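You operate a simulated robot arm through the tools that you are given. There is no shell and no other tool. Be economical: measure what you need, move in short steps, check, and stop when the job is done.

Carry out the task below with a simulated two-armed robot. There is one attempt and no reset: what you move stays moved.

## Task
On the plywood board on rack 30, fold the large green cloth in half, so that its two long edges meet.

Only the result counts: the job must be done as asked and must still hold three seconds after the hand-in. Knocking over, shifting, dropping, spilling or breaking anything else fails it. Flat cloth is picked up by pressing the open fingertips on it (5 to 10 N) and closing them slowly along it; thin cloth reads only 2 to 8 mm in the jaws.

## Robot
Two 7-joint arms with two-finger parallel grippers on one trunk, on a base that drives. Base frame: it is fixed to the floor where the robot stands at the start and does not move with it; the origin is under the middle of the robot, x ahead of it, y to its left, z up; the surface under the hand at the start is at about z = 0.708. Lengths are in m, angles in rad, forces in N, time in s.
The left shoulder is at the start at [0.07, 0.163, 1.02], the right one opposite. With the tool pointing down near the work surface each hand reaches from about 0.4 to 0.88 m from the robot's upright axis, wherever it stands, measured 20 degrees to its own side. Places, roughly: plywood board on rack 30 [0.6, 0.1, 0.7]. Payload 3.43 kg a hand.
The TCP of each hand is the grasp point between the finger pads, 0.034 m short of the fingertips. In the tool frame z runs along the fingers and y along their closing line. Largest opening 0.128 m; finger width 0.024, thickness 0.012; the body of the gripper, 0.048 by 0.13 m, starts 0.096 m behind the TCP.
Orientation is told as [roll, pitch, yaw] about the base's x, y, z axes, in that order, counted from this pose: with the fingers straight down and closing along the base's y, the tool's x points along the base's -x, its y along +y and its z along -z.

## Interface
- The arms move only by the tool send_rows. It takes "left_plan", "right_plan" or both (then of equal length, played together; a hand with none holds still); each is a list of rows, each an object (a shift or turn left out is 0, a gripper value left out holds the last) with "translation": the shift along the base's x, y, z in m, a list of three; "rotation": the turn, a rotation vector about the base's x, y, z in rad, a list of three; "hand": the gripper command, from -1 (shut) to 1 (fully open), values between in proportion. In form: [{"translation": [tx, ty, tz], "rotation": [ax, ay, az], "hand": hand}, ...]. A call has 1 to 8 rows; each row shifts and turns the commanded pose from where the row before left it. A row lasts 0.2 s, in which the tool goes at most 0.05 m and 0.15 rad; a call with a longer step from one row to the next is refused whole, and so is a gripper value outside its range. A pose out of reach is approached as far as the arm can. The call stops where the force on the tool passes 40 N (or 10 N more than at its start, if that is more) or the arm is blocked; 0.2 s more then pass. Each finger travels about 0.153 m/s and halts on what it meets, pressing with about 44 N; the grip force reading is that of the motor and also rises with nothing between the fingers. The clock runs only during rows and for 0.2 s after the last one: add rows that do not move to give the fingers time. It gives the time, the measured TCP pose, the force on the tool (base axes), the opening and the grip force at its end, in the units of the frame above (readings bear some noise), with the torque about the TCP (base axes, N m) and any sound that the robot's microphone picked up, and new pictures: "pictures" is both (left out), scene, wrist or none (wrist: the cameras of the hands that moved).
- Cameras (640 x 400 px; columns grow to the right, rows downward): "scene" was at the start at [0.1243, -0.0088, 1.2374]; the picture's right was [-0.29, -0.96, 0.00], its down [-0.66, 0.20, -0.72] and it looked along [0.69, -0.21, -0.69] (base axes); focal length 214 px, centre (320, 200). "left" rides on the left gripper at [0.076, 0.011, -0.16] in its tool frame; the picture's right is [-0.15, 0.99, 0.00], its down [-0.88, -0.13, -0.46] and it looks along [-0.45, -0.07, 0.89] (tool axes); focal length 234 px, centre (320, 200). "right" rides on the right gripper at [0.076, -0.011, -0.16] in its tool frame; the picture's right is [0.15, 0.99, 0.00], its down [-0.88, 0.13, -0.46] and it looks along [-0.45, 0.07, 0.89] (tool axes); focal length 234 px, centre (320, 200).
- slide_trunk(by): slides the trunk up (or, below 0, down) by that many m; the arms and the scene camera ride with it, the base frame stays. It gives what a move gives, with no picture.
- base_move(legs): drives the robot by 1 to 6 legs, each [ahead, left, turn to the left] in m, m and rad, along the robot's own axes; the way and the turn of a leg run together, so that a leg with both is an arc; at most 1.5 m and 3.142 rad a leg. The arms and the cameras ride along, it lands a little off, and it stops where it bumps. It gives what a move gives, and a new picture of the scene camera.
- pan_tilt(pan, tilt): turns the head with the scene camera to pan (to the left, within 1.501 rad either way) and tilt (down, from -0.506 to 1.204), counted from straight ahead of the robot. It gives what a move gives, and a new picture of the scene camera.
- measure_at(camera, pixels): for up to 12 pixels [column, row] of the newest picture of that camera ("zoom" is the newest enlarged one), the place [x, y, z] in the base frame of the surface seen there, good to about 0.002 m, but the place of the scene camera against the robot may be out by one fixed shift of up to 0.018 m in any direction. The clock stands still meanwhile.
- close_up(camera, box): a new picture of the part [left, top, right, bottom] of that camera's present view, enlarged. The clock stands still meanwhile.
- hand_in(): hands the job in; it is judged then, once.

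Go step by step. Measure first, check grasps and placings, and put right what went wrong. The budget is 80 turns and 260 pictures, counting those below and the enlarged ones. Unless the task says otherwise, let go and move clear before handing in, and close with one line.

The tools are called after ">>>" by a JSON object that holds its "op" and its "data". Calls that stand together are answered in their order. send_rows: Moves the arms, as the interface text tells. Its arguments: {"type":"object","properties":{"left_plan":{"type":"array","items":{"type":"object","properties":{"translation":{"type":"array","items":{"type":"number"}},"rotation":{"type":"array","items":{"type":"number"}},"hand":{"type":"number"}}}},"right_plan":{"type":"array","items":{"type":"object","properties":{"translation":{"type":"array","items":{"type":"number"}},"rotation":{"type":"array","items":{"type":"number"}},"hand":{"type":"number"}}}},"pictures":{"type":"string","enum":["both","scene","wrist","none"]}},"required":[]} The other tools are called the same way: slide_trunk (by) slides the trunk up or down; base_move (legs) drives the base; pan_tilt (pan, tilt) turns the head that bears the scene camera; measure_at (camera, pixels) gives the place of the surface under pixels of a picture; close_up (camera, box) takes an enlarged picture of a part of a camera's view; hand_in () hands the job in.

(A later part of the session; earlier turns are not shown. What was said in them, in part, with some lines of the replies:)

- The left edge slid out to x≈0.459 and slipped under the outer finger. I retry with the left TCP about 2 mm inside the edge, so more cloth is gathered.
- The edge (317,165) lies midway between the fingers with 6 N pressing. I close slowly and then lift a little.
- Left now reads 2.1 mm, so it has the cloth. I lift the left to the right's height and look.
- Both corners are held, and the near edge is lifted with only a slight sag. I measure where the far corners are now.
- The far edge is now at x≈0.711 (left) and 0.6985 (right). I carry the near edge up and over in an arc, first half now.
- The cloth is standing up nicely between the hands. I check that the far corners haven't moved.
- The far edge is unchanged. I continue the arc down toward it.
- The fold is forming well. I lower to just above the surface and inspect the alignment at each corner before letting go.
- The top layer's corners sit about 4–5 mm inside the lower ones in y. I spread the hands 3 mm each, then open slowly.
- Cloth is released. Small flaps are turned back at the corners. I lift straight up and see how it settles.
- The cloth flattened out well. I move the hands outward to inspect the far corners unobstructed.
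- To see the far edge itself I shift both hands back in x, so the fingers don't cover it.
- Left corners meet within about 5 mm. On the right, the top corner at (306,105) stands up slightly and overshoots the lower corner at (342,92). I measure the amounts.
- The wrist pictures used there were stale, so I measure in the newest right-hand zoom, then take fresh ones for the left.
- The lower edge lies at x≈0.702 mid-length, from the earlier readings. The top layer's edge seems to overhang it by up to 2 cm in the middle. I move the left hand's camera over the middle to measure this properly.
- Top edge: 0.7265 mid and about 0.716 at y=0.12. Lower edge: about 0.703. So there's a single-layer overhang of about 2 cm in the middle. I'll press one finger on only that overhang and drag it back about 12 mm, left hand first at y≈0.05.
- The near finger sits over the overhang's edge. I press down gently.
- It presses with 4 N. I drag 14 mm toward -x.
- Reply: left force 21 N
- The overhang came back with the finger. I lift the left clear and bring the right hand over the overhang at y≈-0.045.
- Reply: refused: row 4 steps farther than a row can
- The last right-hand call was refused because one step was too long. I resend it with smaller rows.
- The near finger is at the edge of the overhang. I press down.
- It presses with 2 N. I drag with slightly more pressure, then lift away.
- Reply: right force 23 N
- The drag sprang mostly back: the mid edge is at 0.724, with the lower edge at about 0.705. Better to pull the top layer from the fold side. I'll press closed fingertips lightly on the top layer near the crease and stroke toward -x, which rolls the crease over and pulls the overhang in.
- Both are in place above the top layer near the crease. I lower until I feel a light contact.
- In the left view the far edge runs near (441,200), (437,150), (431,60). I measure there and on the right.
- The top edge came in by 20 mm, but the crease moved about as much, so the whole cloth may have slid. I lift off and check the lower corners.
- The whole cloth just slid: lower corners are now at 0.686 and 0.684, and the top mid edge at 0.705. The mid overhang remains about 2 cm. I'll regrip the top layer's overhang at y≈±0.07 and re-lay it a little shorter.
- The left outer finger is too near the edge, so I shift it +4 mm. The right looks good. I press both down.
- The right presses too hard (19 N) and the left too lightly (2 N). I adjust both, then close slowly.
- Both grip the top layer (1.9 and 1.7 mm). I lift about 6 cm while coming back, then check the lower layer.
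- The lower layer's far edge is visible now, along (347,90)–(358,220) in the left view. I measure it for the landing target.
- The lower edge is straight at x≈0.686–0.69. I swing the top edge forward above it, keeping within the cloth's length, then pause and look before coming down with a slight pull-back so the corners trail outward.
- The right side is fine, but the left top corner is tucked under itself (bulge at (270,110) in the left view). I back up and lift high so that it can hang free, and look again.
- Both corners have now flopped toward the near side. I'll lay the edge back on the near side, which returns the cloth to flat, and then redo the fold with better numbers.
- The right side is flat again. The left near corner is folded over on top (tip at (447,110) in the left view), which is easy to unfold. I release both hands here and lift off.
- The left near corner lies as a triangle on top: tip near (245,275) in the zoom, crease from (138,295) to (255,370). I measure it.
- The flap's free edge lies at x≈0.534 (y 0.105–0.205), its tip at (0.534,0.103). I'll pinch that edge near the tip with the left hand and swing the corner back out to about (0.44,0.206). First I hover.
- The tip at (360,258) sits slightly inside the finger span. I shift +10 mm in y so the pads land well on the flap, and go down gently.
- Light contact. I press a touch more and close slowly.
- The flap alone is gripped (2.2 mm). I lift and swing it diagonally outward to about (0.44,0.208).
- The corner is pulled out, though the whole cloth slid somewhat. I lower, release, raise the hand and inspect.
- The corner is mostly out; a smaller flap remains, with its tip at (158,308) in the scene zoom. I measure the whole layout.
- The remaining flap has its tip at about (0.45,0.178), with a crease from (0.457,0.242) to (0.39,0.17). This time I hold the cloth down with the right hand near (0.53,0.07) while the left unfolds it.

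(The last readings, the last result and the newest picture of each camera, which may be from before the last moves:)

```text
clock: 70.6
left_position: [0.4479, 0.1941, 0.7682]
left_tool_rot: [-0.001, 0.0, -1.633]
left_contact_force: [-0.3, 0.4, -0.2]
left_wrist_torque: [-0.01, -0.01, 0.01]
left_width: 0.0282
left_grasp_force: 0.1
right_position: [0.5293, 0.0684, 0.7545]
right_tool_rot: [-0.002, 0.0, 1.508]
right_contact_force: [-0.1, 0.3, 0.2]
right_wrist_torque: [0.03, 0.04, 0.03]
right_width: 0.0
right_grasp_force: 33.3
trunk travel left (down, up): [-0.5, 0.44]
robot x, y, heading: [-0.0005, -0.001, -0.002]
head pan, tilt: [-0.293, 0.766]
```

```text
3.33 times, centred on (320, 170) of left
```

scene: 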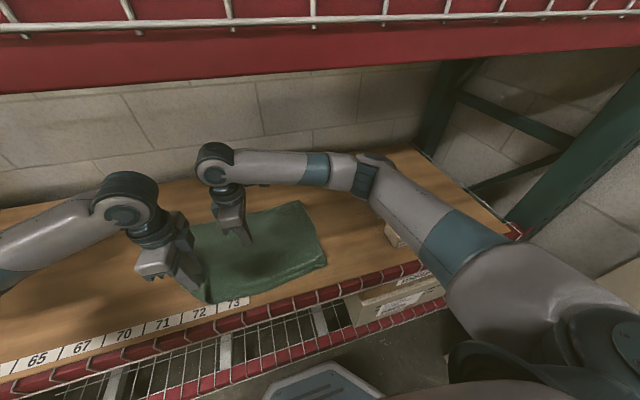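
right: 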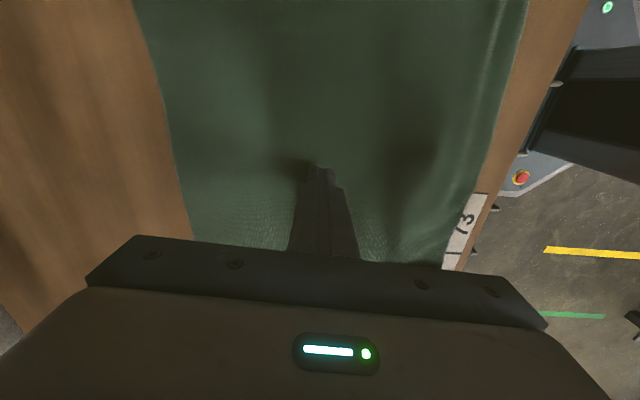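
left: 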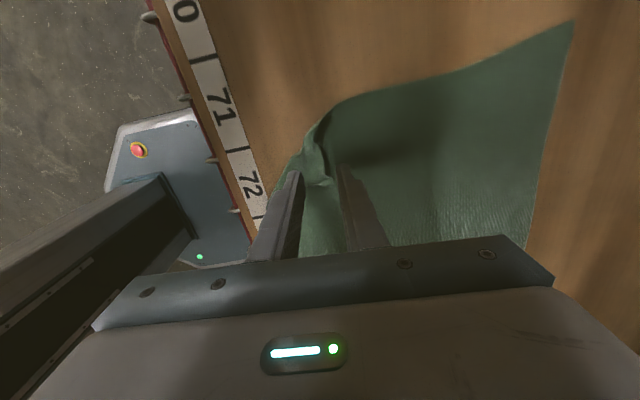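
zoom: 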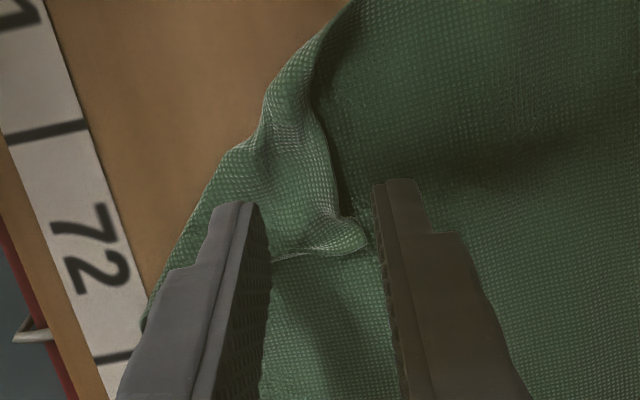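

The flap tip (365,235) is between the left fingers. I shift +8 mm in y, press the right hand down as an anchor, and lower the left.

>>> {"op": "send_rows", "data": {"right_plan": [{"translation": [0, 0, -0.005]}, {"translation": [0, 0, -0.003]}, {"translation": [0, 0, -0.002]}, {"translation": [0, 0, -0.001]}, {"translation": [0, 0, -0.001]}, {}, {}], "left_plan": [{"translation": [0, 0.008, -0.008]}, {"translation": [0, 0, -0.008]}, {"translation": [0, 0, -0.004]}, {"translation": [0, 0, -0.002]}, {"translation": [0, 0, -0.001]}, {"translation": [0, 0, -0.001]}, {}], "pictures": "none"}}

>>> {"op": "close_up", "data": {"camera": "left", "box": [224, 110, 416, 230]}}

```text
clock: 72.2
left_position: [0.4461, 0.1987, 0.7438]
left_tool_rot: [0.002, -0.001, -1.633]
left_contact_force: [0.6, 1.2, 12.3]
left_wrist_torque: [0.05, 0.22, -0.07]
left_width: 0.0274
left_grasp_force: 0.1
right_position: [0.5267, 0.0688, 0.7419]
right_tool_rot: [-0.002, -0.002, 1.509]
right_contact_force: [3.4, -0.4, 12.5]
right_wrist_torque: [0.01, -0.05, 0.03]
right_width: 0.0
right_grasp_force: 32.9
trunk travel left (down, up): [-0.5, 0.44]
robot x, y, heading: [0.0014, 0.0008, -0.003]
head pan, tilt: [-0.293, 0.766]
```

```text
3.33 times, centred on (320, 170) of left
```

zoom: 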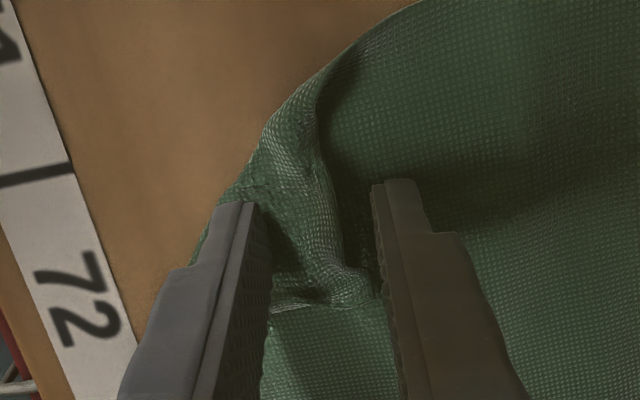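

Good: the flap tip (360,285) lies between the pads, and both hands press at 12 N. I close slowly.

>>> {"op": "send_rows", "data": {"left_plan": [{"translation": [0, 0, 0.0005], "hand": -0.6}, {"hand": -0.66}, {"hand": -0.72}, {"hand": -0.78}, {"hand": -0.84}, {"hand": -0.9}, {"hand": -0.96}, {"hand": -1}], "pictures": "none"}}

>>> {"op": "close_up", "data": {"camera": "left", "box": [224, 110, 416, 230]}}

```text
clock: 74.0
left_position: [0.4457, 0.1988, 0.7441]
left_tool_rot: [0.004, 0.001, -1.633]
left_contact_force: [-1.2, -1.3, 4.0]
left_wrist_torque: [0.02, 0.1, 0.0]
left_width: 0.0021
left_grasp_force: 37.2
right_position: [0.5257, 0.0684, 0.7428]
right_tool_rot: [-0.005, -0.003, 1.507]
right_contact_force: [4.6, 0.5, 22.5]
right_wrist_torque: [-0.02, -0.12, 0.0]
right_width: 0.0001
right_grasp_force: 32.5
trunk travel left (down, up): [-0.5, 0.44]
robot x, y, heading: [0.0006, -0.0023, -0.001]
head pan, tilt: [-0.293, 0.766]
```

```text
3.33 times, centred on (320, 170) of left
```

zoom: 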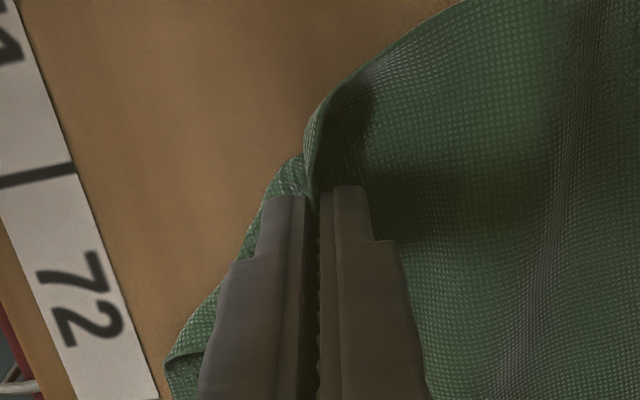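

Gripped (2.1 mm). I lift well up, then swing it outward to about (0.40,0.235), with the right hand holding the sheet.

>>> {"op": "send_rows", "data": {"left_plan": [{"translation": [0, 0, 0.03]}, {"translation": [-0.005, 0.004, 0.03]}, {"translation": [-0.014, 0.011, 0.005]}, {"translation": [-0.014, 0.011, -0.01]}, {"translation": [-0.012, 0.01, -0.02]}, {"translation": [-0.004, 0.003, -0.02]}, {}], "pictures": "both"}}

>>> {"op": "close_up", "data": {"camera": "scene", "box": [130, 170, 354, 310]}}

```text
clock: 75.6
left_position: [0.3952, 0.2369, 0.7572]
left_tool_rot: [0.002, 0.0, -1.634]
left_contact_force: [2.6, -4.8, -0.2]
left_wrist_torque: [-0.14, -0.11, -0.07]
left_width: 0.002
left_grasp_force: 36.5
right_position: [0.5268, 0.0694, 0.7427]
right_tool_rot: [-0.001, -0.001, 1.509]
right_contact_force: [1.1, 4.5, 28.9]
right_wrist_torque: [0.1, 0.0, -0.01]
right_width: 0.0002
right_grasp_force: 33.0
trunk travel left (down, up): [-0.5, 0.44]
robot x, y, heading: [-0.0008, 0.0007, 0.004]
head pan, tilt: [-0.293, 0.766]
```

scene: 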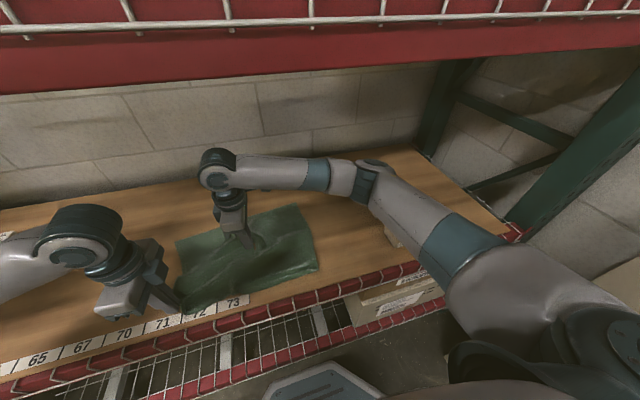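
left: 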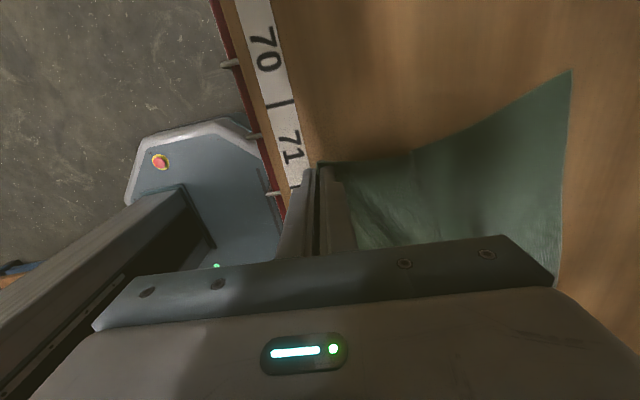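

```text
2.86 times, centred on (242, 240) of scene
```

zoom: 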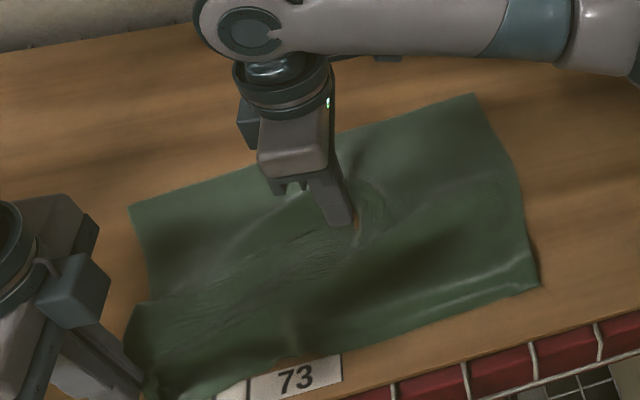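

The corner is now pulled taut against the anchor. I ease it back slightly, set it down, release, and lift both hands clear.

>>> {"op": "send_rows", "data": {"left_plan": [{"translation": [0.006, -0.006, -0.006]}, {"translation": [0.003, -0.003, -0.003]}, {"hand": -0.9}, {"hand": -0.75}, {"hand": -0.6}, {"translation": [0, 0, 0.015]}, {"translation": [0, 0, 0.04]}, {"translation": [0, 0.02, 0.04]}], "right_plan": [{}, {"translation": [0, 0, 0.002]}, {"translation": [0, 0, 0.01]}, {"translation": [0, 0, 0.04]}, {"translation": [0, -0.02, 0.04]}, {"translation": [0, -0.04, 0.02]}, {"translation": [0, -0.05, 0]}, {"translation": [0, -0.05, 0]}], "pictures": "none"}}

>>> {"op": "send_rows", "data": {"left_plan": [{"translation": [0.02, 0.03, 0.02]}, {"translation": [0.04, 0.02, 0]}, {}, {}], "right_plan": [{"translation": [0, -0.05, 0]}, {"translation": [0, -0.03, 0]}, {}, {}], "pictures": "both"}}

>>> {"op": "close_up", "data": {"camera": "scene", "box": [140, 180, 364, 320]}}

```text
clock: 77.4
left_position: [0.4059, 0.2482, 0.8468]
left_tool_rot: [0.0, 0.0, -1.635]
left_contact_force: [0.2, 0.5, 0.3]
left_wrist_torque: [0.01, -0.03, -0.02]
left_width: 0.0256
left_grasp_force: 0.0
right_position: [0.5256, -0.0941, 0.8521]
right_tool_rot: [-0.001, -0.002, 1.507]
right_contact_force: [-0.3, -1.5, 0.4]
right_wrist_torque: [0.01, -0.05, 0.02]
right_width: 0.0
right_grasp_force: 32.6
trunk travel left (down, up): [-0.5, 0.44]
robot x, y, heading: [0.0017, -0.0028, 0.003]
head pan, tilt: [-0.293, 0.766]
```

```text
clock: 78.4
left_position: [0.4674, 0.2936, 0.8652]
left_tool_rot: [0.0, 0.0, -1.634]
left_contact_force: [-0.4, -0.8, -0.4]
left_wrist_torque: [0.02, 0.0, 0.01]
left_width: 0.0256
left_grasp_force: 0.0
right_position: [0.5249, -0.1716, 0.8522]
right_tool_rot: [0.001, 0.0, 1.507]
right_contact_force: [0.2, -0.5, 0.0]
right_wrist_torque: [0.03, 0.04, 0.0]
right_width: 0.0
right_grasp_force: 32.8
trunk travel left (down, up): [-0.5, 0.44]
robot x, y, heading: [-0.0024, 0.0006, -0.001]
head pan, tilt: [-0.293, 0.766]
```

scene: 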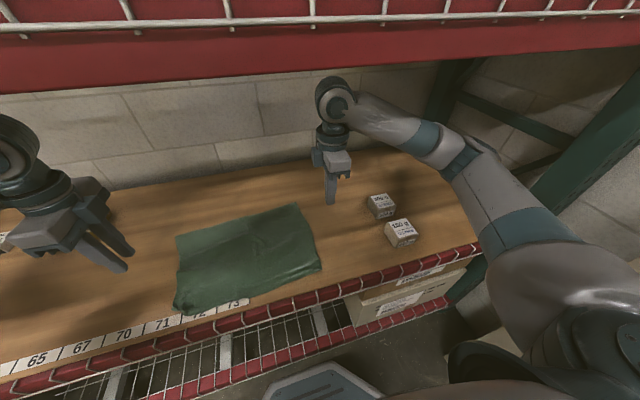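
right: 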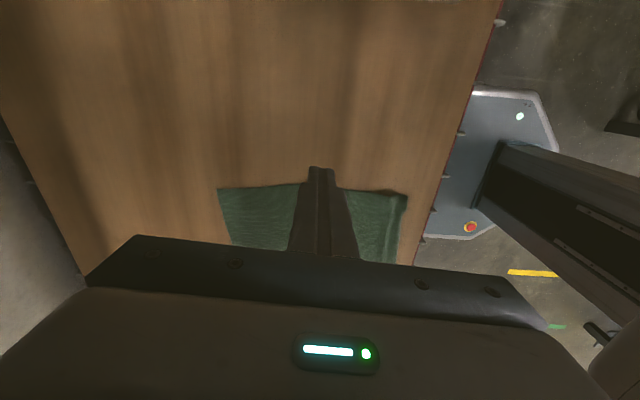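
left: 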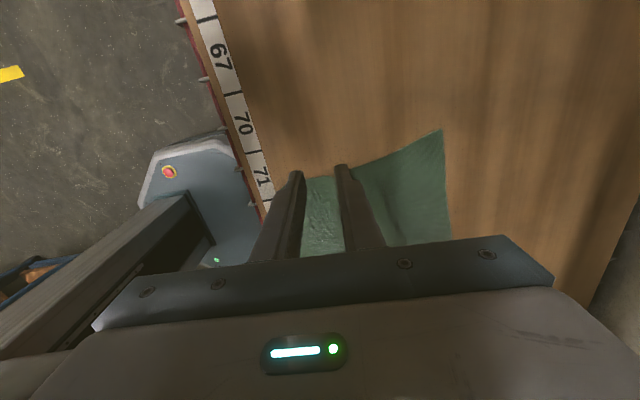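

```text
2.86 times, centred on (252, 250) of scene
```

zoom: 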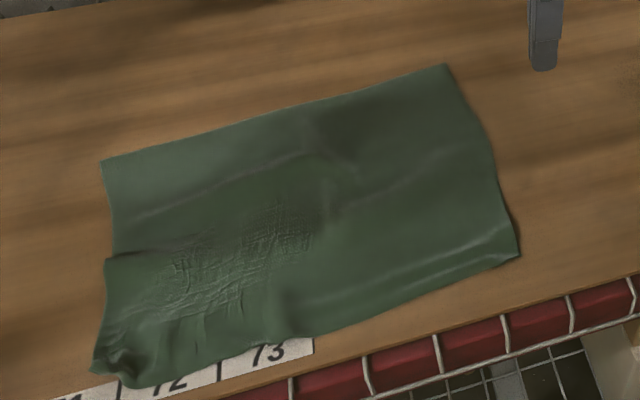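

The corner is out again with only minor wrinkles. The far edge is clean, so this time I'll fold the far edge onto the near edge. I measure all corners.

>>> {"op": "measure_at", "data": {"camera": "left", "pixels": [[439, 134], [441, 160], [445, 190], [449, 225], [307, 181], [350, 170]]}}

>>> {"op": "measure_at", "data": {"camera": "right", "pixels": [[220, 191], [225, 215], [231, 240], [404, 197], [400, 225], [396, 255]]}}

>>> {"op": "measure_at", "data": {"camera": "zoom", "pixels": [[106, 163], [445, 69], [518, 255], [135, 385], [96, 370], [230, 362], [330, 330], [430, 290], [280, 113], [112, 262]]}}

```text
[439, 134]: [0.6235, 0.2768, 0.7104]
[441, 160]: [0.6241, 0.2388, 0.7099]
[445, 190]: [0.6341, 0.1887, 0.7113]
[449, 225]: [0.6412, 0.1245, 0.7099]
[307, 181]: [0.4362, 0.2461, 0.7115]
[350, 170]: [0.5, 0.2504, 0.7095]
```

```text
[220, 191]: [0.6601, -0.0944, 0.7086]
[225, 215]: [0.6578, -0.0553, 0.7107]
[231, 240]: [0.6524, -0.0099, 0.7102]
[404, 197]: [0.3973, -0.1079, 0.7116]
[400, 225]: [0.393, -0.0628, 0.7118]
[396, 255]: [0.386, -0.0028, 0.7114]
```

```text
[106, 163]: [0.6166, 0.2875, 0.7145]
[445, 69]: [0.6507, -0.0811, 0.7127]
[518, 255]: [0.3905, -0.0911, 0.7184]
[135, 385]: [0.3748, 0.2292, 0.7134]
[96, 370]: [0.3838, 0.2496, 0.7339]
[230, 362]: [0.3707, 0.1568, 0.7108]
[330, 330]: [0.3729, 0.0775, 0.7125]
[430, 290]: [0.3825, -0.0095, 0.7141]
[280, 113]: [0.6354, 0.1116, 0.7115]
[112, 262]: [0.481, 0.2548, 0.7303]
```

Far edge: left corner (0.625,0.278), right (0.661,-0.095). Near edge: about x 0.377–0.398. I rotate both hands by +0.16 to align with the far edge and hover over its corners.

>>> {"op": "send_rows", "data": {"left_plan": [{"translation": [0.0395, -0.0076, 0], "rotation": [0, 0, 0.08], "hand": -0.656}, {"translation": [0.0395, -0.0076, 0], "rotation": [0, 0, 0.08]}, {"translation": [0.0395, -0.0076, 0]}, {"translation": [0.0395, -0.0077, 0]}, {"translation": [0, 0, -0.036]}, {"translation": [0, 0, -0.036]}, {"translation": [0, 0, -0.036]}, {}], "right_plan": [{"translation": [0.0334, 0.0229, 0], "rotation": [0, 0, 0.08], "hand": -0.656}, {"translation": [0.0334, 0.0229, 0], "rotation": [0, 0, 0.08]}, {"translation": [0.0334, 0.0229, 0]}, {"translation": [0.0334, 0.0229, 0]}, {"translation": [0, 0, -0.0317]}, {"translation": [0, 0, -0.0317]}, {"translation": [0, 0, -0.0317]}, {}], "pictures": "none"}}

>>> {"op": "close_up", "data": {"camera": "left", "box": [224, 110, 416, 230]}}

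>>> {"op": "close_up", "data": {"camera": "right", "box": [224, 110, 416, 230]}}

```text
clock: 80.2
left_position: [0.6239, 0.2695, 0.7557]
left_tool_rot: [0.0, 0.0, -1.474]
left_contact_force: [0.3, -0.5, 0.5]
left_wrist_torque: [0.0, 0.0, 0.02]
left_width: 0.022
left_grasp_force: 0.0
right_position: [0.6615, -0.0775, 0.7565]
right_tool_rot: [0.0, -0.001, 1.667]
right_contact_force: [-0.4, 0.3, 0.1]
right_wrist_torque: [-0.02, -0.01, -0.01]
right_width: 0.0217
right_grasp_force: 0.0
trunk travel left (down, up): [-0.5, 0.44]
robot x, y, heading: [-0.0001, 0.0028, 0.001]
head pan, tilt: [-0.293, 0.766]
```

```text
3.33 times, centred on (320, 170) of left
```

zoom: 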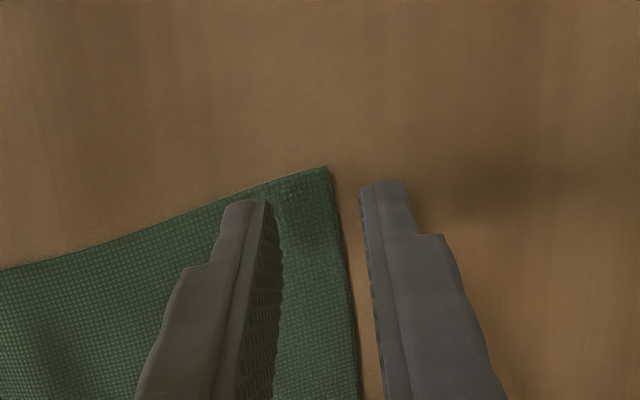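

```text
3.33 times, centred on (320, 170) of right
```

zoom: 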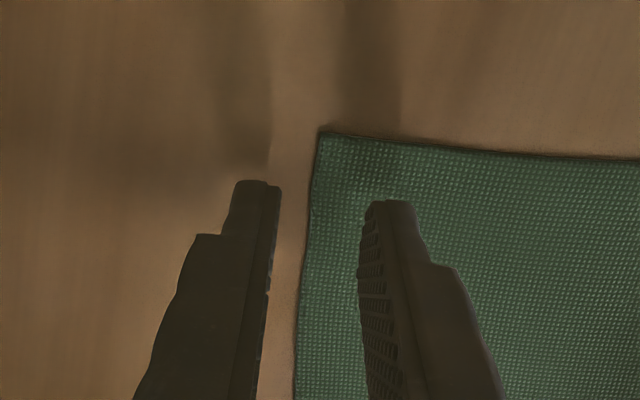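

Alignment is good on both (edges between the pads). I press down.

>>> {"op": "send_rows", "data": {"left_plan": [{"translation": [0, -0.004, -0.006]}, {"translation": [0, 0, -0.004]}, {"translation": [0, 0, -0.001]}, {"translation": [0, 0, -0.001]}, {"translation": [0, 0, -0.001]}, {}], "right_plan": [{"translation": [0, -0.003, -0.006]}, {"translation": [0, 0, -0.004]}, {"translation": [0, 0, -0.001]}, {"translation": [0, 0, -0.001]}, {"translation": [0, 0, -0.001]}, {}], "pictures": "none"}}

```text
clock: 81.6
left_position: [0.6254, 0.2654, 0.7434]
left_tool_rot: [0.002, 0.0, -1.472]
left_contact_force: [0.3, 0.4, 1.9]
left_wrist_torque: [0.01, 0.09, 0.02]
left_width: 0.022
left_grasp_force: 0.3
right_position: [0.6628, -0.0808, 0.7449]
right_tool_rot: [-0.001, 0.0, 1.667]
right_contact_force: [0.2, 0.8, 0.0]
right_wrist_torque: [0.0, -0.01, 0.01]
right_width: 0.022
right_grasp_force: 0.0
trunk travel left (down, up): [-0.5, 0.44]
robot x, y, heading: [0.0011, 0.0021, 0.0]
head pan, tilt: [-0.293, 0.766]
```

Left has contact, the right is just above. I press a bit further and close slowly in one go, then lift slightly.

>>> {"op": "send_rows", "data": {"left_plan": [{"translation": [0, 0, -0.0008]}, {}, {"hand": -0.72}, {"hand": -0.78}, {"hand": -0.84}, {"hand": -0.9}, {"hand": -0.95}, {"hand": -1}], "right_plan": [{"translation": [0, 0, -0.0012]}, {"translation": [0, 0, -0.001]}, {"hand": -0.72}, {"hand": -0.78}, {"hand": -0.84}, {"hand": -0.9}, {"hand": -0.95}, {"hand": -1}], "pictures": "none"}}

>>> {"op": "send_rows", "data": {"left_plan": [{"hand": -1}, {"translation": [0, 0, 0.01]}, {"translation": [0, 0, 0.02]}, {"translation": [0, 0, 0.02]}, {}], "right_plan": [{"hand": -1}, {"translation": [0, 0, 0.01]}, {"translation": [0, 0, 0.02]}, {"translation": [0, 0, 0.02]}, {}], "pictures": "both"}}

>>> {"op": "close_up", "data": {"camera": "scene", "box": [140, 180, 364, 320]}}

```text
clock: 83.4
left_position: [0.6253, 0.2654, 0.7435]
left_tool_rot: [0.002, -0.001, -1.472]
left_contact_force: [-0.6, 0.5, 9.8]
left_wrist_torque: [0.0, 0.04, 0.0]
left_width: 0.0001
left_grasp_force: 33.1
right_position: [0.6618, -0.0836, 0.7437]
right_tool_rot: [-0.001, 0.0, 1.669]
right_contact_force: [0.1, -0.4, 1.0]
right_wrist_torque: [0.02, -0.04, -0.05]
right_width: 0.0
right_grasp_force: 32.7
trunk travel left (down, up): [-0.5, 0.44]
robot x, y, heading: [-0.0009, -0.0025, -0.001]
head pan, tilt: [-0.293, 0.766]
```

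```text
clock: 84.6
left_position: [0.6236, 0.2655, 0.7919]
left_tool_rot: [0.0, 0.001, -1.475]
left_contact_force: [0.5, 0.3, 0.4]
left_wrist_torque: [-0.01, 0.01, 0.02]
left_width: 0.0002
left_grasp_force: 33.6
right_position: [0.6614, -0.0815, 0.7938]
right_tool_rot: [-0.001, 0.001, 1.665]
right_contact_force: [-0.1, -0.1, -0.5]
right_wrist_torque: [-0.07, -0.01, 0.01]
right_width: 0.0
right_grasp_force: 33.1
trunk travel left (down, up): [-0.5, 0.44]
robot x, y, heading: [0.0014, -0.0011, 0.006]
head pan, tilt: [-0.293, 0.766]
```

scene: 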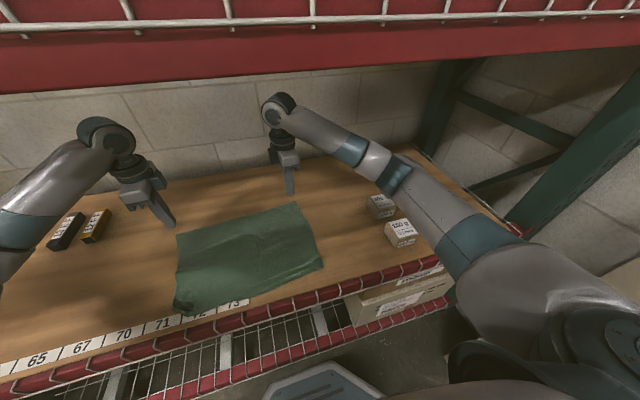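
right: 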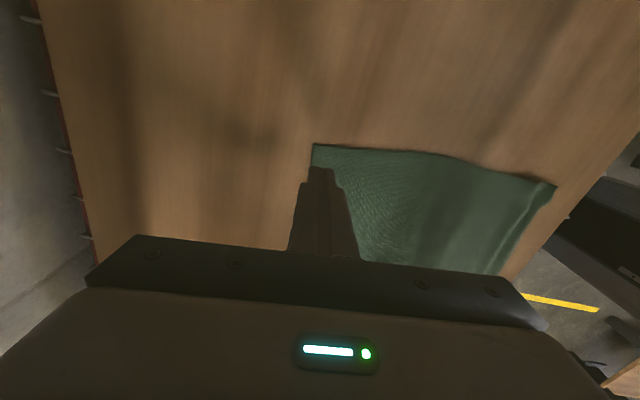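
left: 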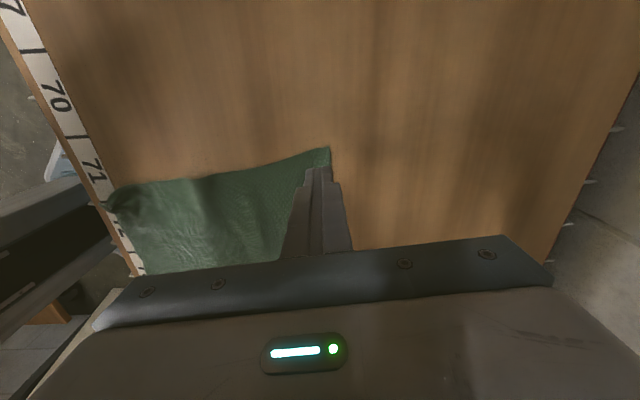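

```text
2.86 times, centred on (252, 250) of scene
```

zoom: 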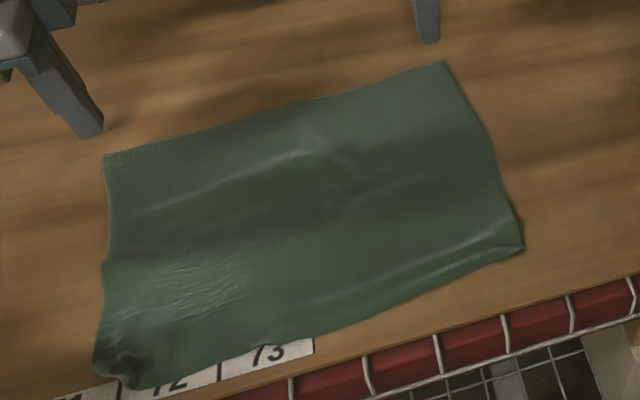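

Both slipped off (jaws read 0). I re-measure the far edge at both corners for a retry with a wider gather.

>>> {"op": "measure_at", "data": {"camera": "left", "pixels": [[328, 150], [330, 158], [331, 165]]}}

>>> {"op": "measure_at", "data": {"camera": "right", "pixels": [[315, 147], [314, 155], [312, 163]]}}

>>> {"op": "measure_at", "data": {"camera": "zoom", "pixels": [[106, 158], [443, 64], [522, 250], [135, 387], [98, 372], [230, 362], [330, 330], [430, 290], [280, 108]]}}

```text
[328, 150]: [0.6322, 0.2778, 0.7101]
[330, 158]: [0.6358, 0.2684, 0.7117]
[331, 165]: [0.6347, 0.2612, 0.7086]
```

```text
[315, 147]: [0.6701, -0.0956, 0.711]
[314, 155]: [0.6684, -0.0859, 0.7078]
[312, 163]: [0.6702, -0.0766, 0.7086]
```

```text
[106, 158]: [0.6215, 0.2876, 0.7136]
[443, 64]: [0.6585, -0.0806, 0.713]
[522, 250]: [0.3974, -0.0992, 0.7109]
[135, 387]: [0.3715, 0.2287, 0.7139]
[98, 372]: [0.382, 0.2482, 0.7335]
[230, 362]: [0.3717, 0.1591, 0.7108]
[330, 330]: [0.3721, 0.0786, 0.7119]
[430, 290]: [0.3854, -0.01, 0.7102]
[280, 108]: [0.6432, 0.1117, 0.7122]
```

Edges now: left x≈0.634, right x≈0.669. I retry with the jaws at 32 mm and the TCP 4 mm inside the edge, then close slowly and lift.

>>> {"op": "send_rows", "data": {"left_plan": [{"translation": [0.005, -0.001, 0], "hand": -0.5}, {}, {"translation": [0, 0, -0.02]}, {"translation": [0, 0, -0.02]}, {"translation": [0, 0, -0.009]}, {"translation": [0, 0, -0.0012]}, {}], "right_plan": [{"translation": [0.003, 0, 0], "hand": -0.5}, {}, {"translation": [0, 0, -0.02]}, {"translation": [0, 0, -0.02]}, {"translation": [0, 0, -0.009]}, {"translation": [0, 0, -0.0022]}, {}], "pictures": "none"}}

>>> {"op": "send_rows", "data": {"left_plan": [{"hand": -0.56}, {"hand": -0.62}, {"hand": -0.68}, {"hand": -0.74}, {"hand": -0.8}, {"hand": -0.87}, {"hand": -0.94}, {"hand": -1}], "right_plan": [{"hand": -0.56}, {"hand": -0.62}, {"hand": -0.68}, {"hand": -0.74}, {"hand": -0.8}, {"hand": -0.87}, {"hand": -0.94}, {"hand": -1}], "pictures": "none"}}

>>> {"op": "send_rows", "data": {"left_plan": [{"hand": -1}, {"translation": [0, 0, 0.01]}, {"translation": [0, 0, 0.02]}, {"translation": [0, 0, 0.02]}, {}], "right_plan": [{"hand": -1}, {"translation": [0, 0, 0.01]}, {"translation": [0, 0, 0.02]}, {"translation": [0, 0, 0.02]}, {}], "pictures": "both"}}

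>>> {"op": "close_up", "data": {"camera": "scene", "box": [140, 180, 364, 320]}}

>>> {"op": "measure_at", "data": {"camera": "zoom", "pixels": [[522, 250], [135, 387], [98, 372], [230, 362], [330, 330], [430, 290]]}}

```text
clock: 86.2
left_position: [0.6294, 0.2652, 0.7451]
left_tool_rot: [0.003, -0.001, -1.472]
left_contact_force: [-0.1, 0.7, 2.5]
left_wrist_torque: [0.01, 0.02, 0.02]
left_width: 0.032
left_grasp_force: 0.0
right_position: [0.665, -0.0818, 0.7424]
right_tool_rot: [-0.001, 0.0, 1.668]
right_contact_force: [-0.6, -0.9, 14.7]
right_wrist_torque: [-0.13, 0.34, 0.02]
right_width: 0.0323
right_grasp_force: 0.2
trunk travel left (down, up): [-0.5, 0.44]
robot x, y, heading: [0.0012, 0.0008, 0.0]
head pan, tilt: [-0.293, 0.766]
```

```text
clock: 88.0
left_position: [0.6283, 0.2648, 0.7444]
left_tool_rot: [0.003, 0.0, -1.473]
left_contact_force: [0.2, -0.3, 0.4]
left_wrist_torque: [-0.03, 0.02, 0.0]
left_width: 0.002
left_grasp_force: 36.7
right_position: [0.6627, -0.0815, 0.7437]
right_tool_rot: [-0.002, -0.002, 1.665]
right_contact_force: [-0.1, 1.3, 22.4]
right_wrist_torque: [-0.18, 0.15, 0.0]
right_width: 0.0025
right_grasp_force: 37.8
trunk travel left (down, up): [-0.5, 0.44]
robot x, y, heading: [0.0005, -0.0006, -0.004]
head pan, tilt: [-0.293, 0.766]
```

```text
clock: 89.2
left_position: [0.6302, 0.2651, 0.7922]
left_tool_rot: [0.001, 0.0, -1.475]
left_contact_force: [0.1, 0.4, 0.7]
left_wrist_torque: [-0.02, 0.0, 0.03]
left_width: 0.0023
left_grasp_force: 36.7
right_position: [0.6618, -0.0812, 0.7919]
right_tool_rot: [0.002, 0.001, 1.667]
right_contact_force: [-1.0, -0.5, 0.2]
right_wrist_torque: [0.01, 0.02, -0.02]
right_width: 0.0023
right_grasp_force: 36.9
trunk travel left (down, up): [-0.5, 0.44]
robot x, y, heading: [-0.001, 0.0019, -0.003]
head pan, tilt: [-0.293, 0.766]
```

scene: 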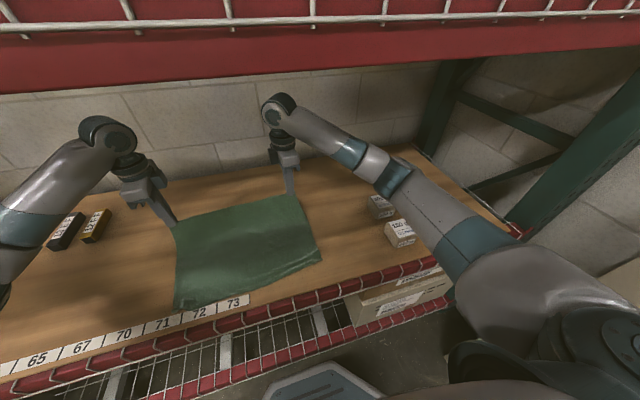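
right: 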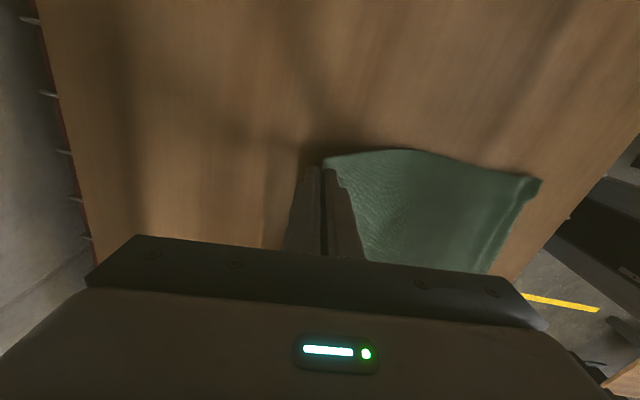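
left: 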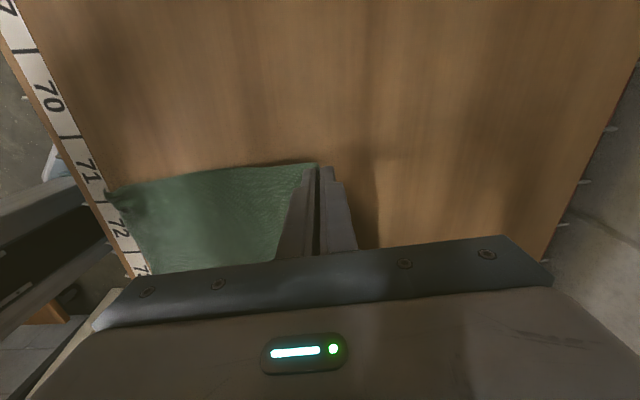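

```text
2.86 times, centred on (252, 250) of scene
```

zoom: 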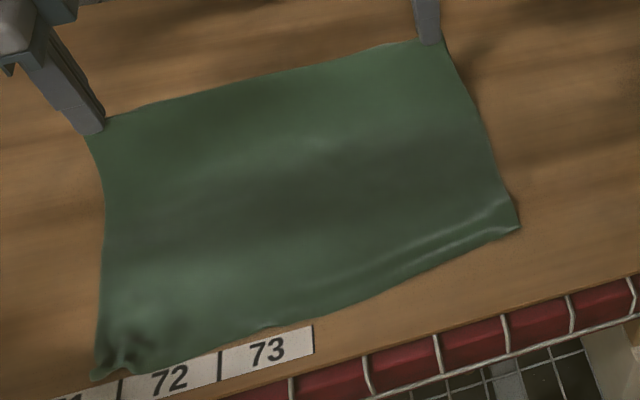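

```text
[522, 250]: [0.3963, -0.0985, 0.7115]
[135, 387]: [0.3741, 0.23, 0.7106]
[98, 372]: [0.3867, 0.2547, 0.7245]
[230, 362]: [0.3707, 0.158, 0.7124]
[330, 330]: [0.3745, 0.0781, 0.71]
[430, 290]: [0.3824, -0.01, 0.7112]
```

Both corners are held (2.3 mm) and the sheet is taut and flat. I measure the near edge now and carry the far edge through the first half of the arc.

>>> {"op": "measure_at", "data": {"camera": "zoom", "pixels": [[515, 230], [450, 257], [390, 282], [330, 305], [265, 326], [200, 348], [145, 368], [118, 368], [98, 376]]}}

>>> {"op": "send_rows", "data": {"left_plan": [{"translation": [-0.01, 0, 0.014]}, {"translation": [-0.01, -0.001, 0.012]}, {"translation": [-0.015, -0.001, 0.011]}, {"translation": [-0.015, -0.001, 0.01]}, {"translation": [-0.017, -0.001, 0.008]}, {"translation": [-0.018, -0.001, 0.006]}, {"translation": [-0.018, -0.001, 0.003]}, {"translation": [-0.017, -0.001, 0]}], "right_plan": [{"translation": [-0.01, 0, 0.014]}, {"translation": [-0.01, -0.001, 0.012]}, {"translation": [-0.015, -0.001, 0.011]}, {"translation": [-0.015, -0.001, 0.01]}, {"translation": [-0.017, -0.001, 0.008]}, {"translation": [-0.018, -0.001, 0.006]}, {"translation": [-0.018, -0.001, 0.003]}, {"translation": [-0.017, -0.001, 0]}], "pictures": "both"}}

>>> {"op": "close_up", "data": {"camera": "scene", "box": [140, 180, 364, 320]}}

```text
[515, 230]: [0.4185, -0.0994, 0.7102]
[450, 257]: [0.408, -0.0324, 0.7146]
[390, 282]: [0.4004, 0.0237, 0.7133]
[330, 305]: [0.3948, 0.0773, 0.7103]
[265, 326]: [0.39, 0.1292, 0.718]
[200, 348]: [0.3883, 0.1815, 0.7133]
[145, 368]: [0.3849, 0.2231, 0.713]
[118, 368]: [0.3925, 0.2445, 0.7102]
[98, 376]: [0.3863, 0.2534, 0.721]
```

```text
clock: 91.0
left_position: [0.5117, 0.2559, 0.8572]
left_tool_rot: [0.001, 0.0, -1.473]
left_contact_force: [-0.7, -0.1, -0.8]
left_wrist_torque: [-0.02, -0.01, 0.01]
left_width: 0.002
left_grasp_force: 36.4
right_position: [0.542, -0.0881, 0.8562]
right_tool_rot: [-0.001, 0.001, 1.667]
right_contact_force: [0.1, 0.2, -0.3]
right_wrist_torque: [-0.02, 0.0, 0.01]
right_width: 0.0022
right_grasp_force: 37.1
trunk travel left (down, up): [-0.5, 0.44]
robot x, y, heading: [0.0005, -0.0024, -0.002]
head pan, tilt: [-0.293, 0.766]
```

scene: 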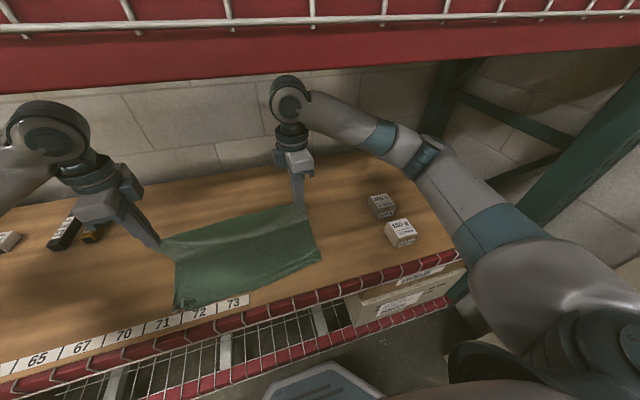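
right: 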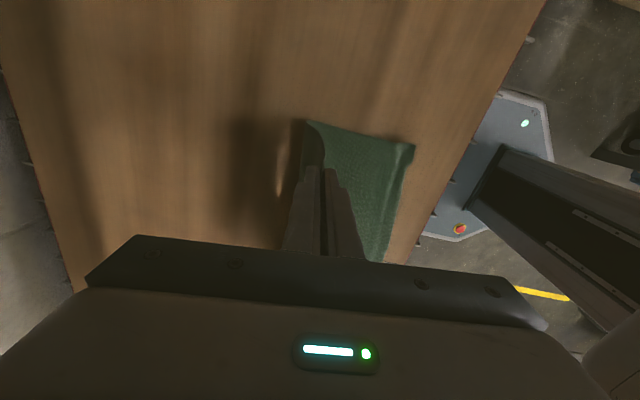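
left: 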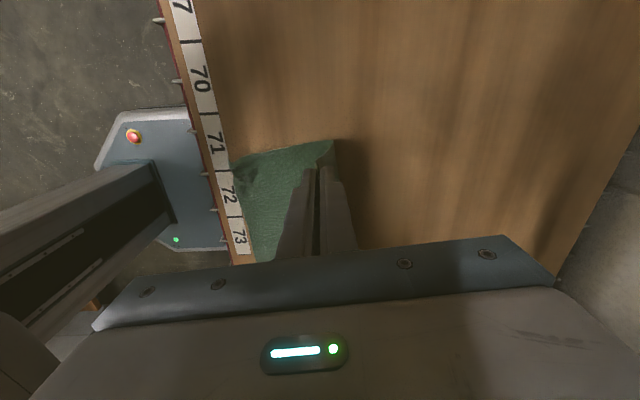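

```text
2.86 times, centred on (252, 250) of scene
```

zoom: 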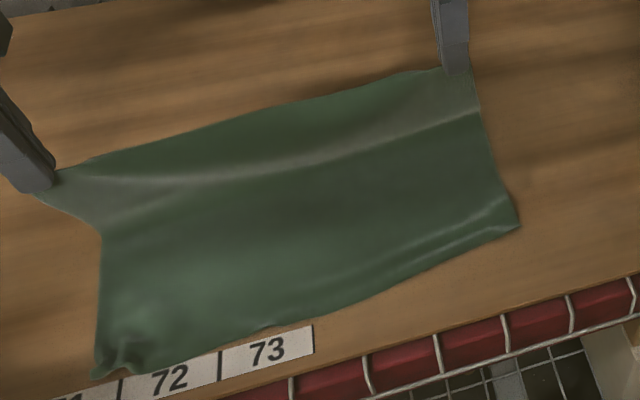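

The sheet is lifting cleanly. The near edge lies at about x 0.425 (right) to 0.391 (left). I complete the arc and come down over it.

>>> {"op": "send_rows", "data": {"left_plan": [{"translation": [-0.018, -0.0016, -0.003]}, {"translation": [-0.018, -0.0016, -0.007]}, {"translation": [-0.016, -0.0016, -0.01]}, {"translation": [-0.015, -0.0016, -0.013]}, {"translation": [-0.013, -0.0016, -0.016]}, {"translation": [-0.012, -0.0016, -0.018]}, {"translation": [-0.009, -0.0016, -0.02]}, {"translation": [-0.007, -0.0016, -0.019]}], "right_plan": [{"translation": [-0.018, -0.0009, -0.003]}, {"translation": [-0.018, -0.0009, -0.007]}, {"translation": [-0.016, -0.0009, -0.01]}, {"translation": [-0.014, -0.0009, -0.013]}, {"translation": [-0.012, -0.0009, -0.016]}, {"translation": [-0.011, -0.0009, -0.018]}, {"translation": [-0.009, -0.0009, -0.02]}, {"translation": [-0.006, -0.0009, -0.019]}], "pictures": "both"}}

>>> {"op": "close_up", "data": {"camera": "scene", "box": [140, 180, 364, 320]}}

>>> {"op": "close_up", "data": {"camera": "left", "box": [224, 90, 416, 210]}}

>>> {"op": "close_up", "data": {"camera": "right", "box": [224, 90, 416, 210]}}

```text
clock: 92.8
left_position: [0.4036, 0.245, 0.75]
left_tool_rot: [0.002, -0.001, -1.475]
left_contact_force: [0.7, 0.5, 1.1]
left_wrist_torque: [-0.02, 0.02, 0.01]
left_width: 0.002
left_grasp_force: 37.1
right_position: [0.4412, -0.0964, 0.75]
right_tool_rot: [0.0, 0.001, 1.667]
right_contact_force: [-0.5, -0.1, 0.6]
right_wrist_torque: [-0.04, 0.07, -0.02]
right_width: 0.0021
right_grasp_force: 37.4
trunk travel left (down, up): [-0.5, 0.44]
robot x, y, heading: [-0.0009, -0.0001, -0.001]
head pan, tilt: [-0.293, 0.766]
```

scene: 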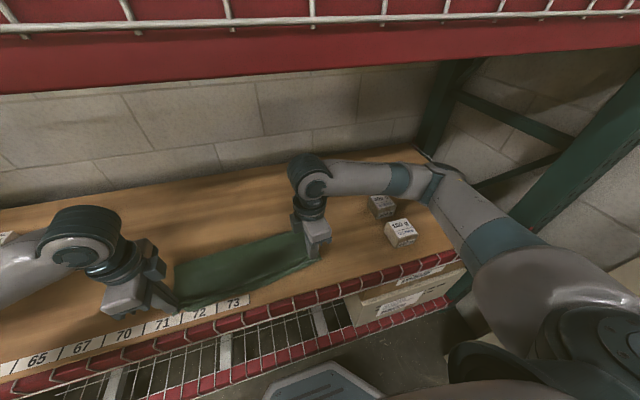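
right: 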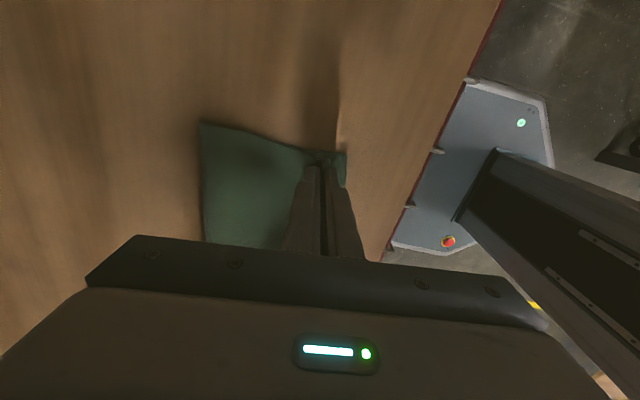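
left: 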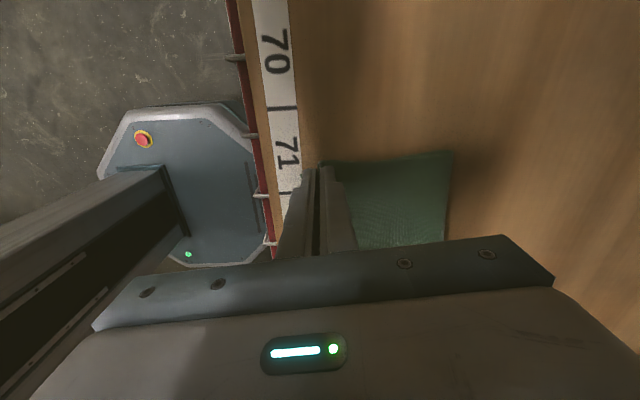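

```text
2.86 times, centred on (252, 250) of scene
```

zoom: 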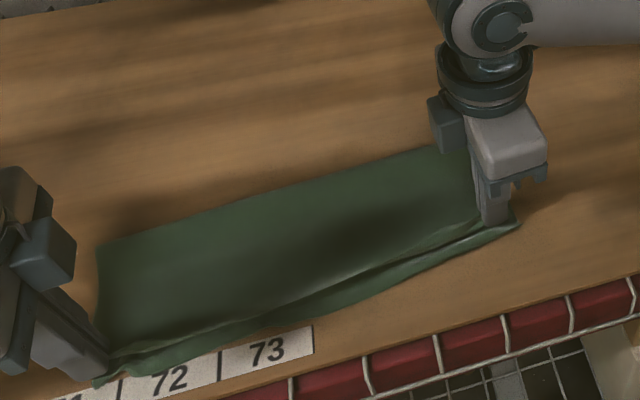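

```text
3.33 times, centred on (320, 150) of left
```

zoom: 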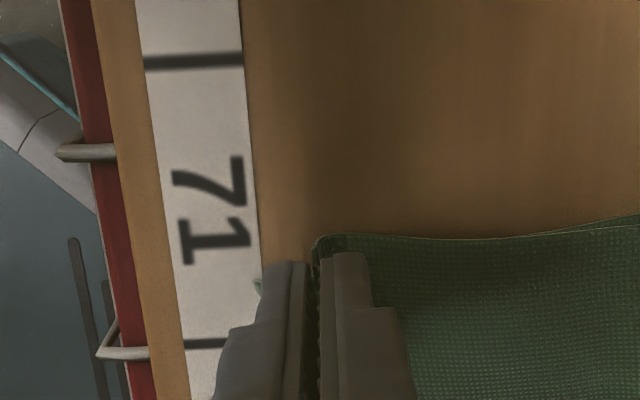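

```text
3.33 times, centred on (320, 150) of right
```

zoom: 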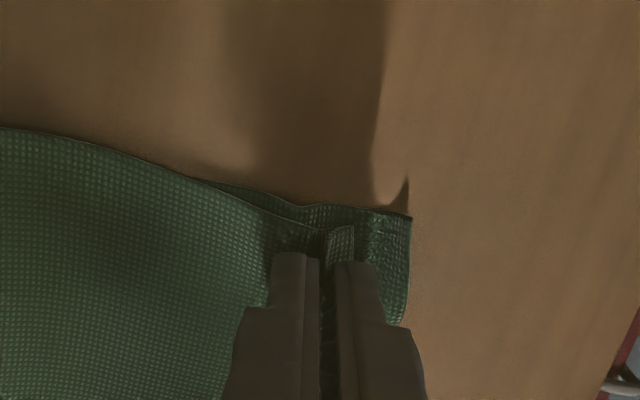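

The lower edge still shows about 1–1.5 cm beyond the top edge, mostly at the right (410 vs 330 px). I advance right 10 mm and left 6 mm, lower, release slowly, and lift clear.

>>> {"op": "send_rows", "data": {"left_plan": [{"translation": [-0.003, 0, -0.001]}, {"translation": [-0.003, 0, -0.002]}, {}, {"hand": -0.93}, {"hand": -0.86}, {"hand": -0.79}, {"hand": -0.72}, {"hand": -0.65}], "right_plan": [{"translation": [-0.005, 0, -0.001]}, {"translation": [-0.005, 0, -0.002]}, {}, {"hand": -0.93}, {"hand": -0.86}, {"hand": -0.79}, {"hand": -0.72}, {"hand": -0.65}], "pictures": "none"}}

>>> {"op": "send_rows", "data": {"left_plan": [{"translation": [0, 0, 0.012]}, {"translation": [0, 0, 0.03]}, {"translation": [0, 0, 0.04]}, {"translation": [0.02, 0.03, 0.03]}, {"translation": [0.03, 0.04, 0]}, {"translation": [0.03, 0.03, 0]}, {}], "right_plan": [{"translation": [0, 0, 0.012]}, {"translation": [0, 0, 0.03]}, {"translation": [0, 0, 0.04]}, {"translation": [0.02, -0.03, 0.03]}, {"translation": [0.03, -0.03, 0]}, {"translation": [0.03, -0.03, 0]}, {}], "pictures": "both"}}

>>> {"op": "close_up", "data": {"camera": "scene", "box": [156, 215, 348, 335]}}

>>> {"op": "measure_at", "data": {"camera": "zoom", "pixels": [[200, 180], [330, 150], [450, 100]]}}

```text
clock: 94.6
left_position: [0.3961, 0.2448, 0.7476]
left_tool_rot: [-0.001, 0.0, -1.474]
left_contact_force: [0.0, 0.4, 0.4]
left_wrist_torque: [0.01, 0.01, 0.0]
left_width: 0.0224
left_grasp_force: 0.1
right_position: [0.4311, -0.095, 0.747]
right_tool_rot: [0.0, 0.0, 1.668]
right_contact_force: [0.5, -0.2, -0.2]
right_wrist_torque: [0.0, 0.01, 0.0]
right_width: 0.0225
right_grasp_force: 0.1
trunk travel left (down, up): [-0.5, 0.44]
robot x, y, heading: [0.0023, -0.0039, 0.0]
head pan, tilt: [-0.293, 0.766]
```

```text
clock: 96.2
left_position: [0.4792, 0.3448, 0.8612]
left_tool_rot: [0.001, 0.0, -1.474]
left_contact_force: [1.1, 0.6, -0.6]
left_wrist_torque: [-0.02, 0.0, -0.01]
left_width: 0.0223
left_grasp_force: 0.0
right_position: [0.5115, -0.1887, 0.8623]
right_tool_rot: [0.0, 0.001, 1.668]
right_contact_force: [0.7, 0.0, 0.9]
right_wrist_torque: [-0.01, -0.02, -0.01]
right_width: 0.0223
right_grasp_force: 0.1
trunk travel left (down, up): [-0.5, 0.44]
robot x, y, heading: [0.0008, -0.0024, 0.003]
head pan, tilt: [-0.293, 0.766]
```

scene: 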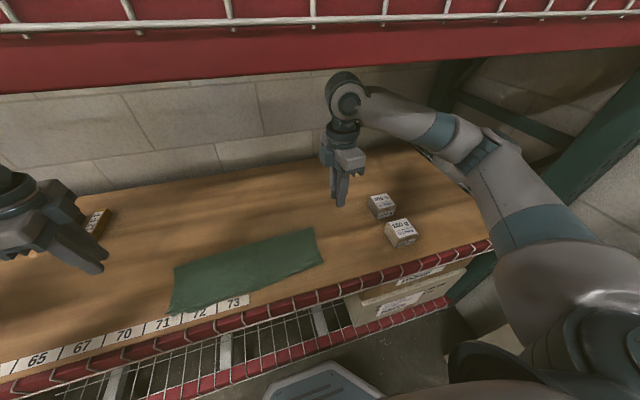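
right: 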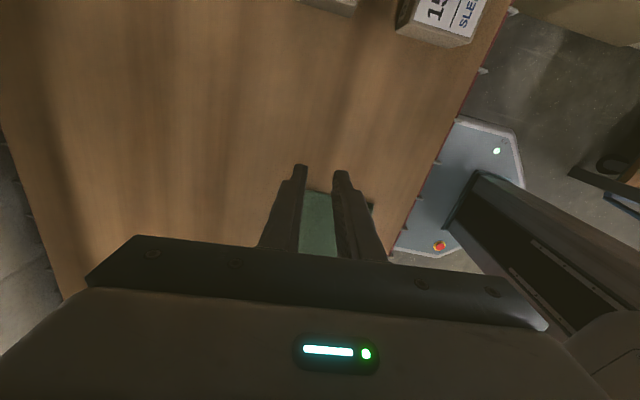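
left: 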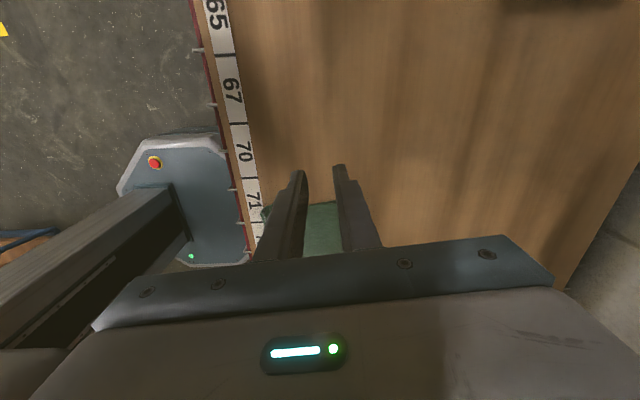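

```text
3.33 times, centred on (252, 275) of scene
```

zoom: 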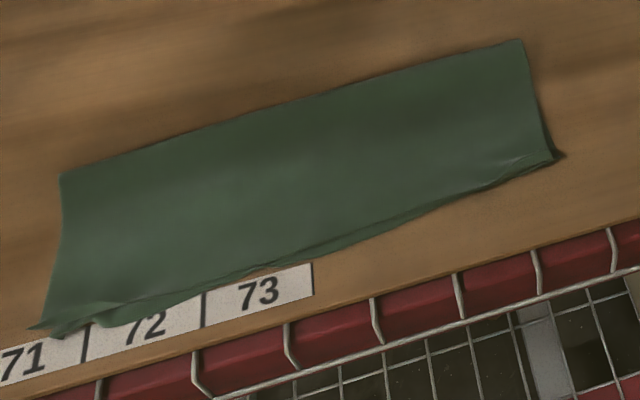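

```text
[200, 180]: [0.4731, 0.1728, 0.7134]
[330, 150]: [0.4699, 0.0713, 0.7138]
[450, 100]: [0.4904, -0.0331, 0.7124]
```

This fold is much better: the top edge nearly coincides with the lower one all along. I take one close look at the near edge.

>>> {"op": "close_up", "data": {"camera": "scene", "box": [160, 275, 256, 335]}}

>>> {"op": "measure_at", "data": {"camera": "zoom", "pixels": [[60, 215], [80, 240], [200, 215], [200, 235], [300, 190], [320, 200], [450, 125], [460, 140]]}}

>>> {"op": "close_up", "data": {"camera": "scene", "box": [240, 240, 336, 300]}}

```text
6.67 times, centred on (208, 305) of scene
```

zoom: 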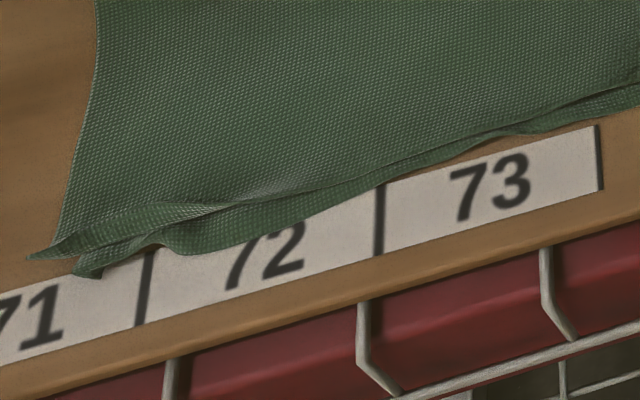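

```text
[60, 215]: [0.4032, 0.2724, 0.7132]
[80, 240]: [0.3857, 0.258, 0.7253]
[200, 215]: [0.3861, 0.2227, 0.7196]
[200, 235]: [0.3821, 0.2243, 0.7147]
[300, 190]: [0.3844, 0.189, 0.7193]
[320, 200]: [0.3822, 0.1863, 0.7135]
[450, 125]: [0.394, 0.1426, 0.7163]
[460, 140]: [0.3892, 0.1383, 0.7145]
```

```text
6.67 times, centred on (288, 270) of scene
5 turns are left
```

zoom: 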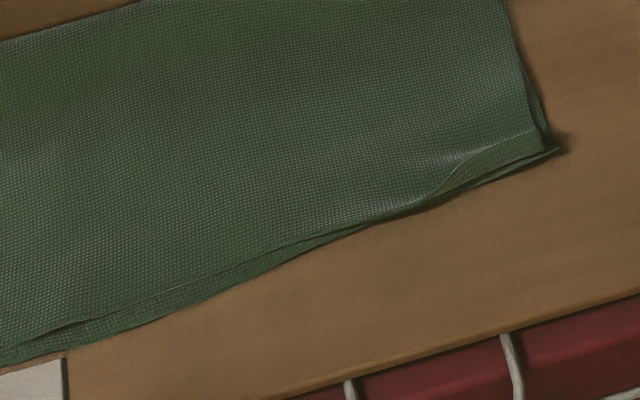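

The two long edges now meet within about 1 cm along their whole length. The cloth lies on the board, the neighbouring boxes look undisturbed, and both hands are open and clear, so I hand in.

>>> {"op": "hand_in", "data": {}}

```text
The job is handed in.
```

The large green cloth is folded in half on the plywood board, its two long edges meeting to within about 1 cm along their length. That took a second fold, and the near-left corner is still slightly crumpled. The cloth now lies nearer the board's front edge, partly over the number labels there.
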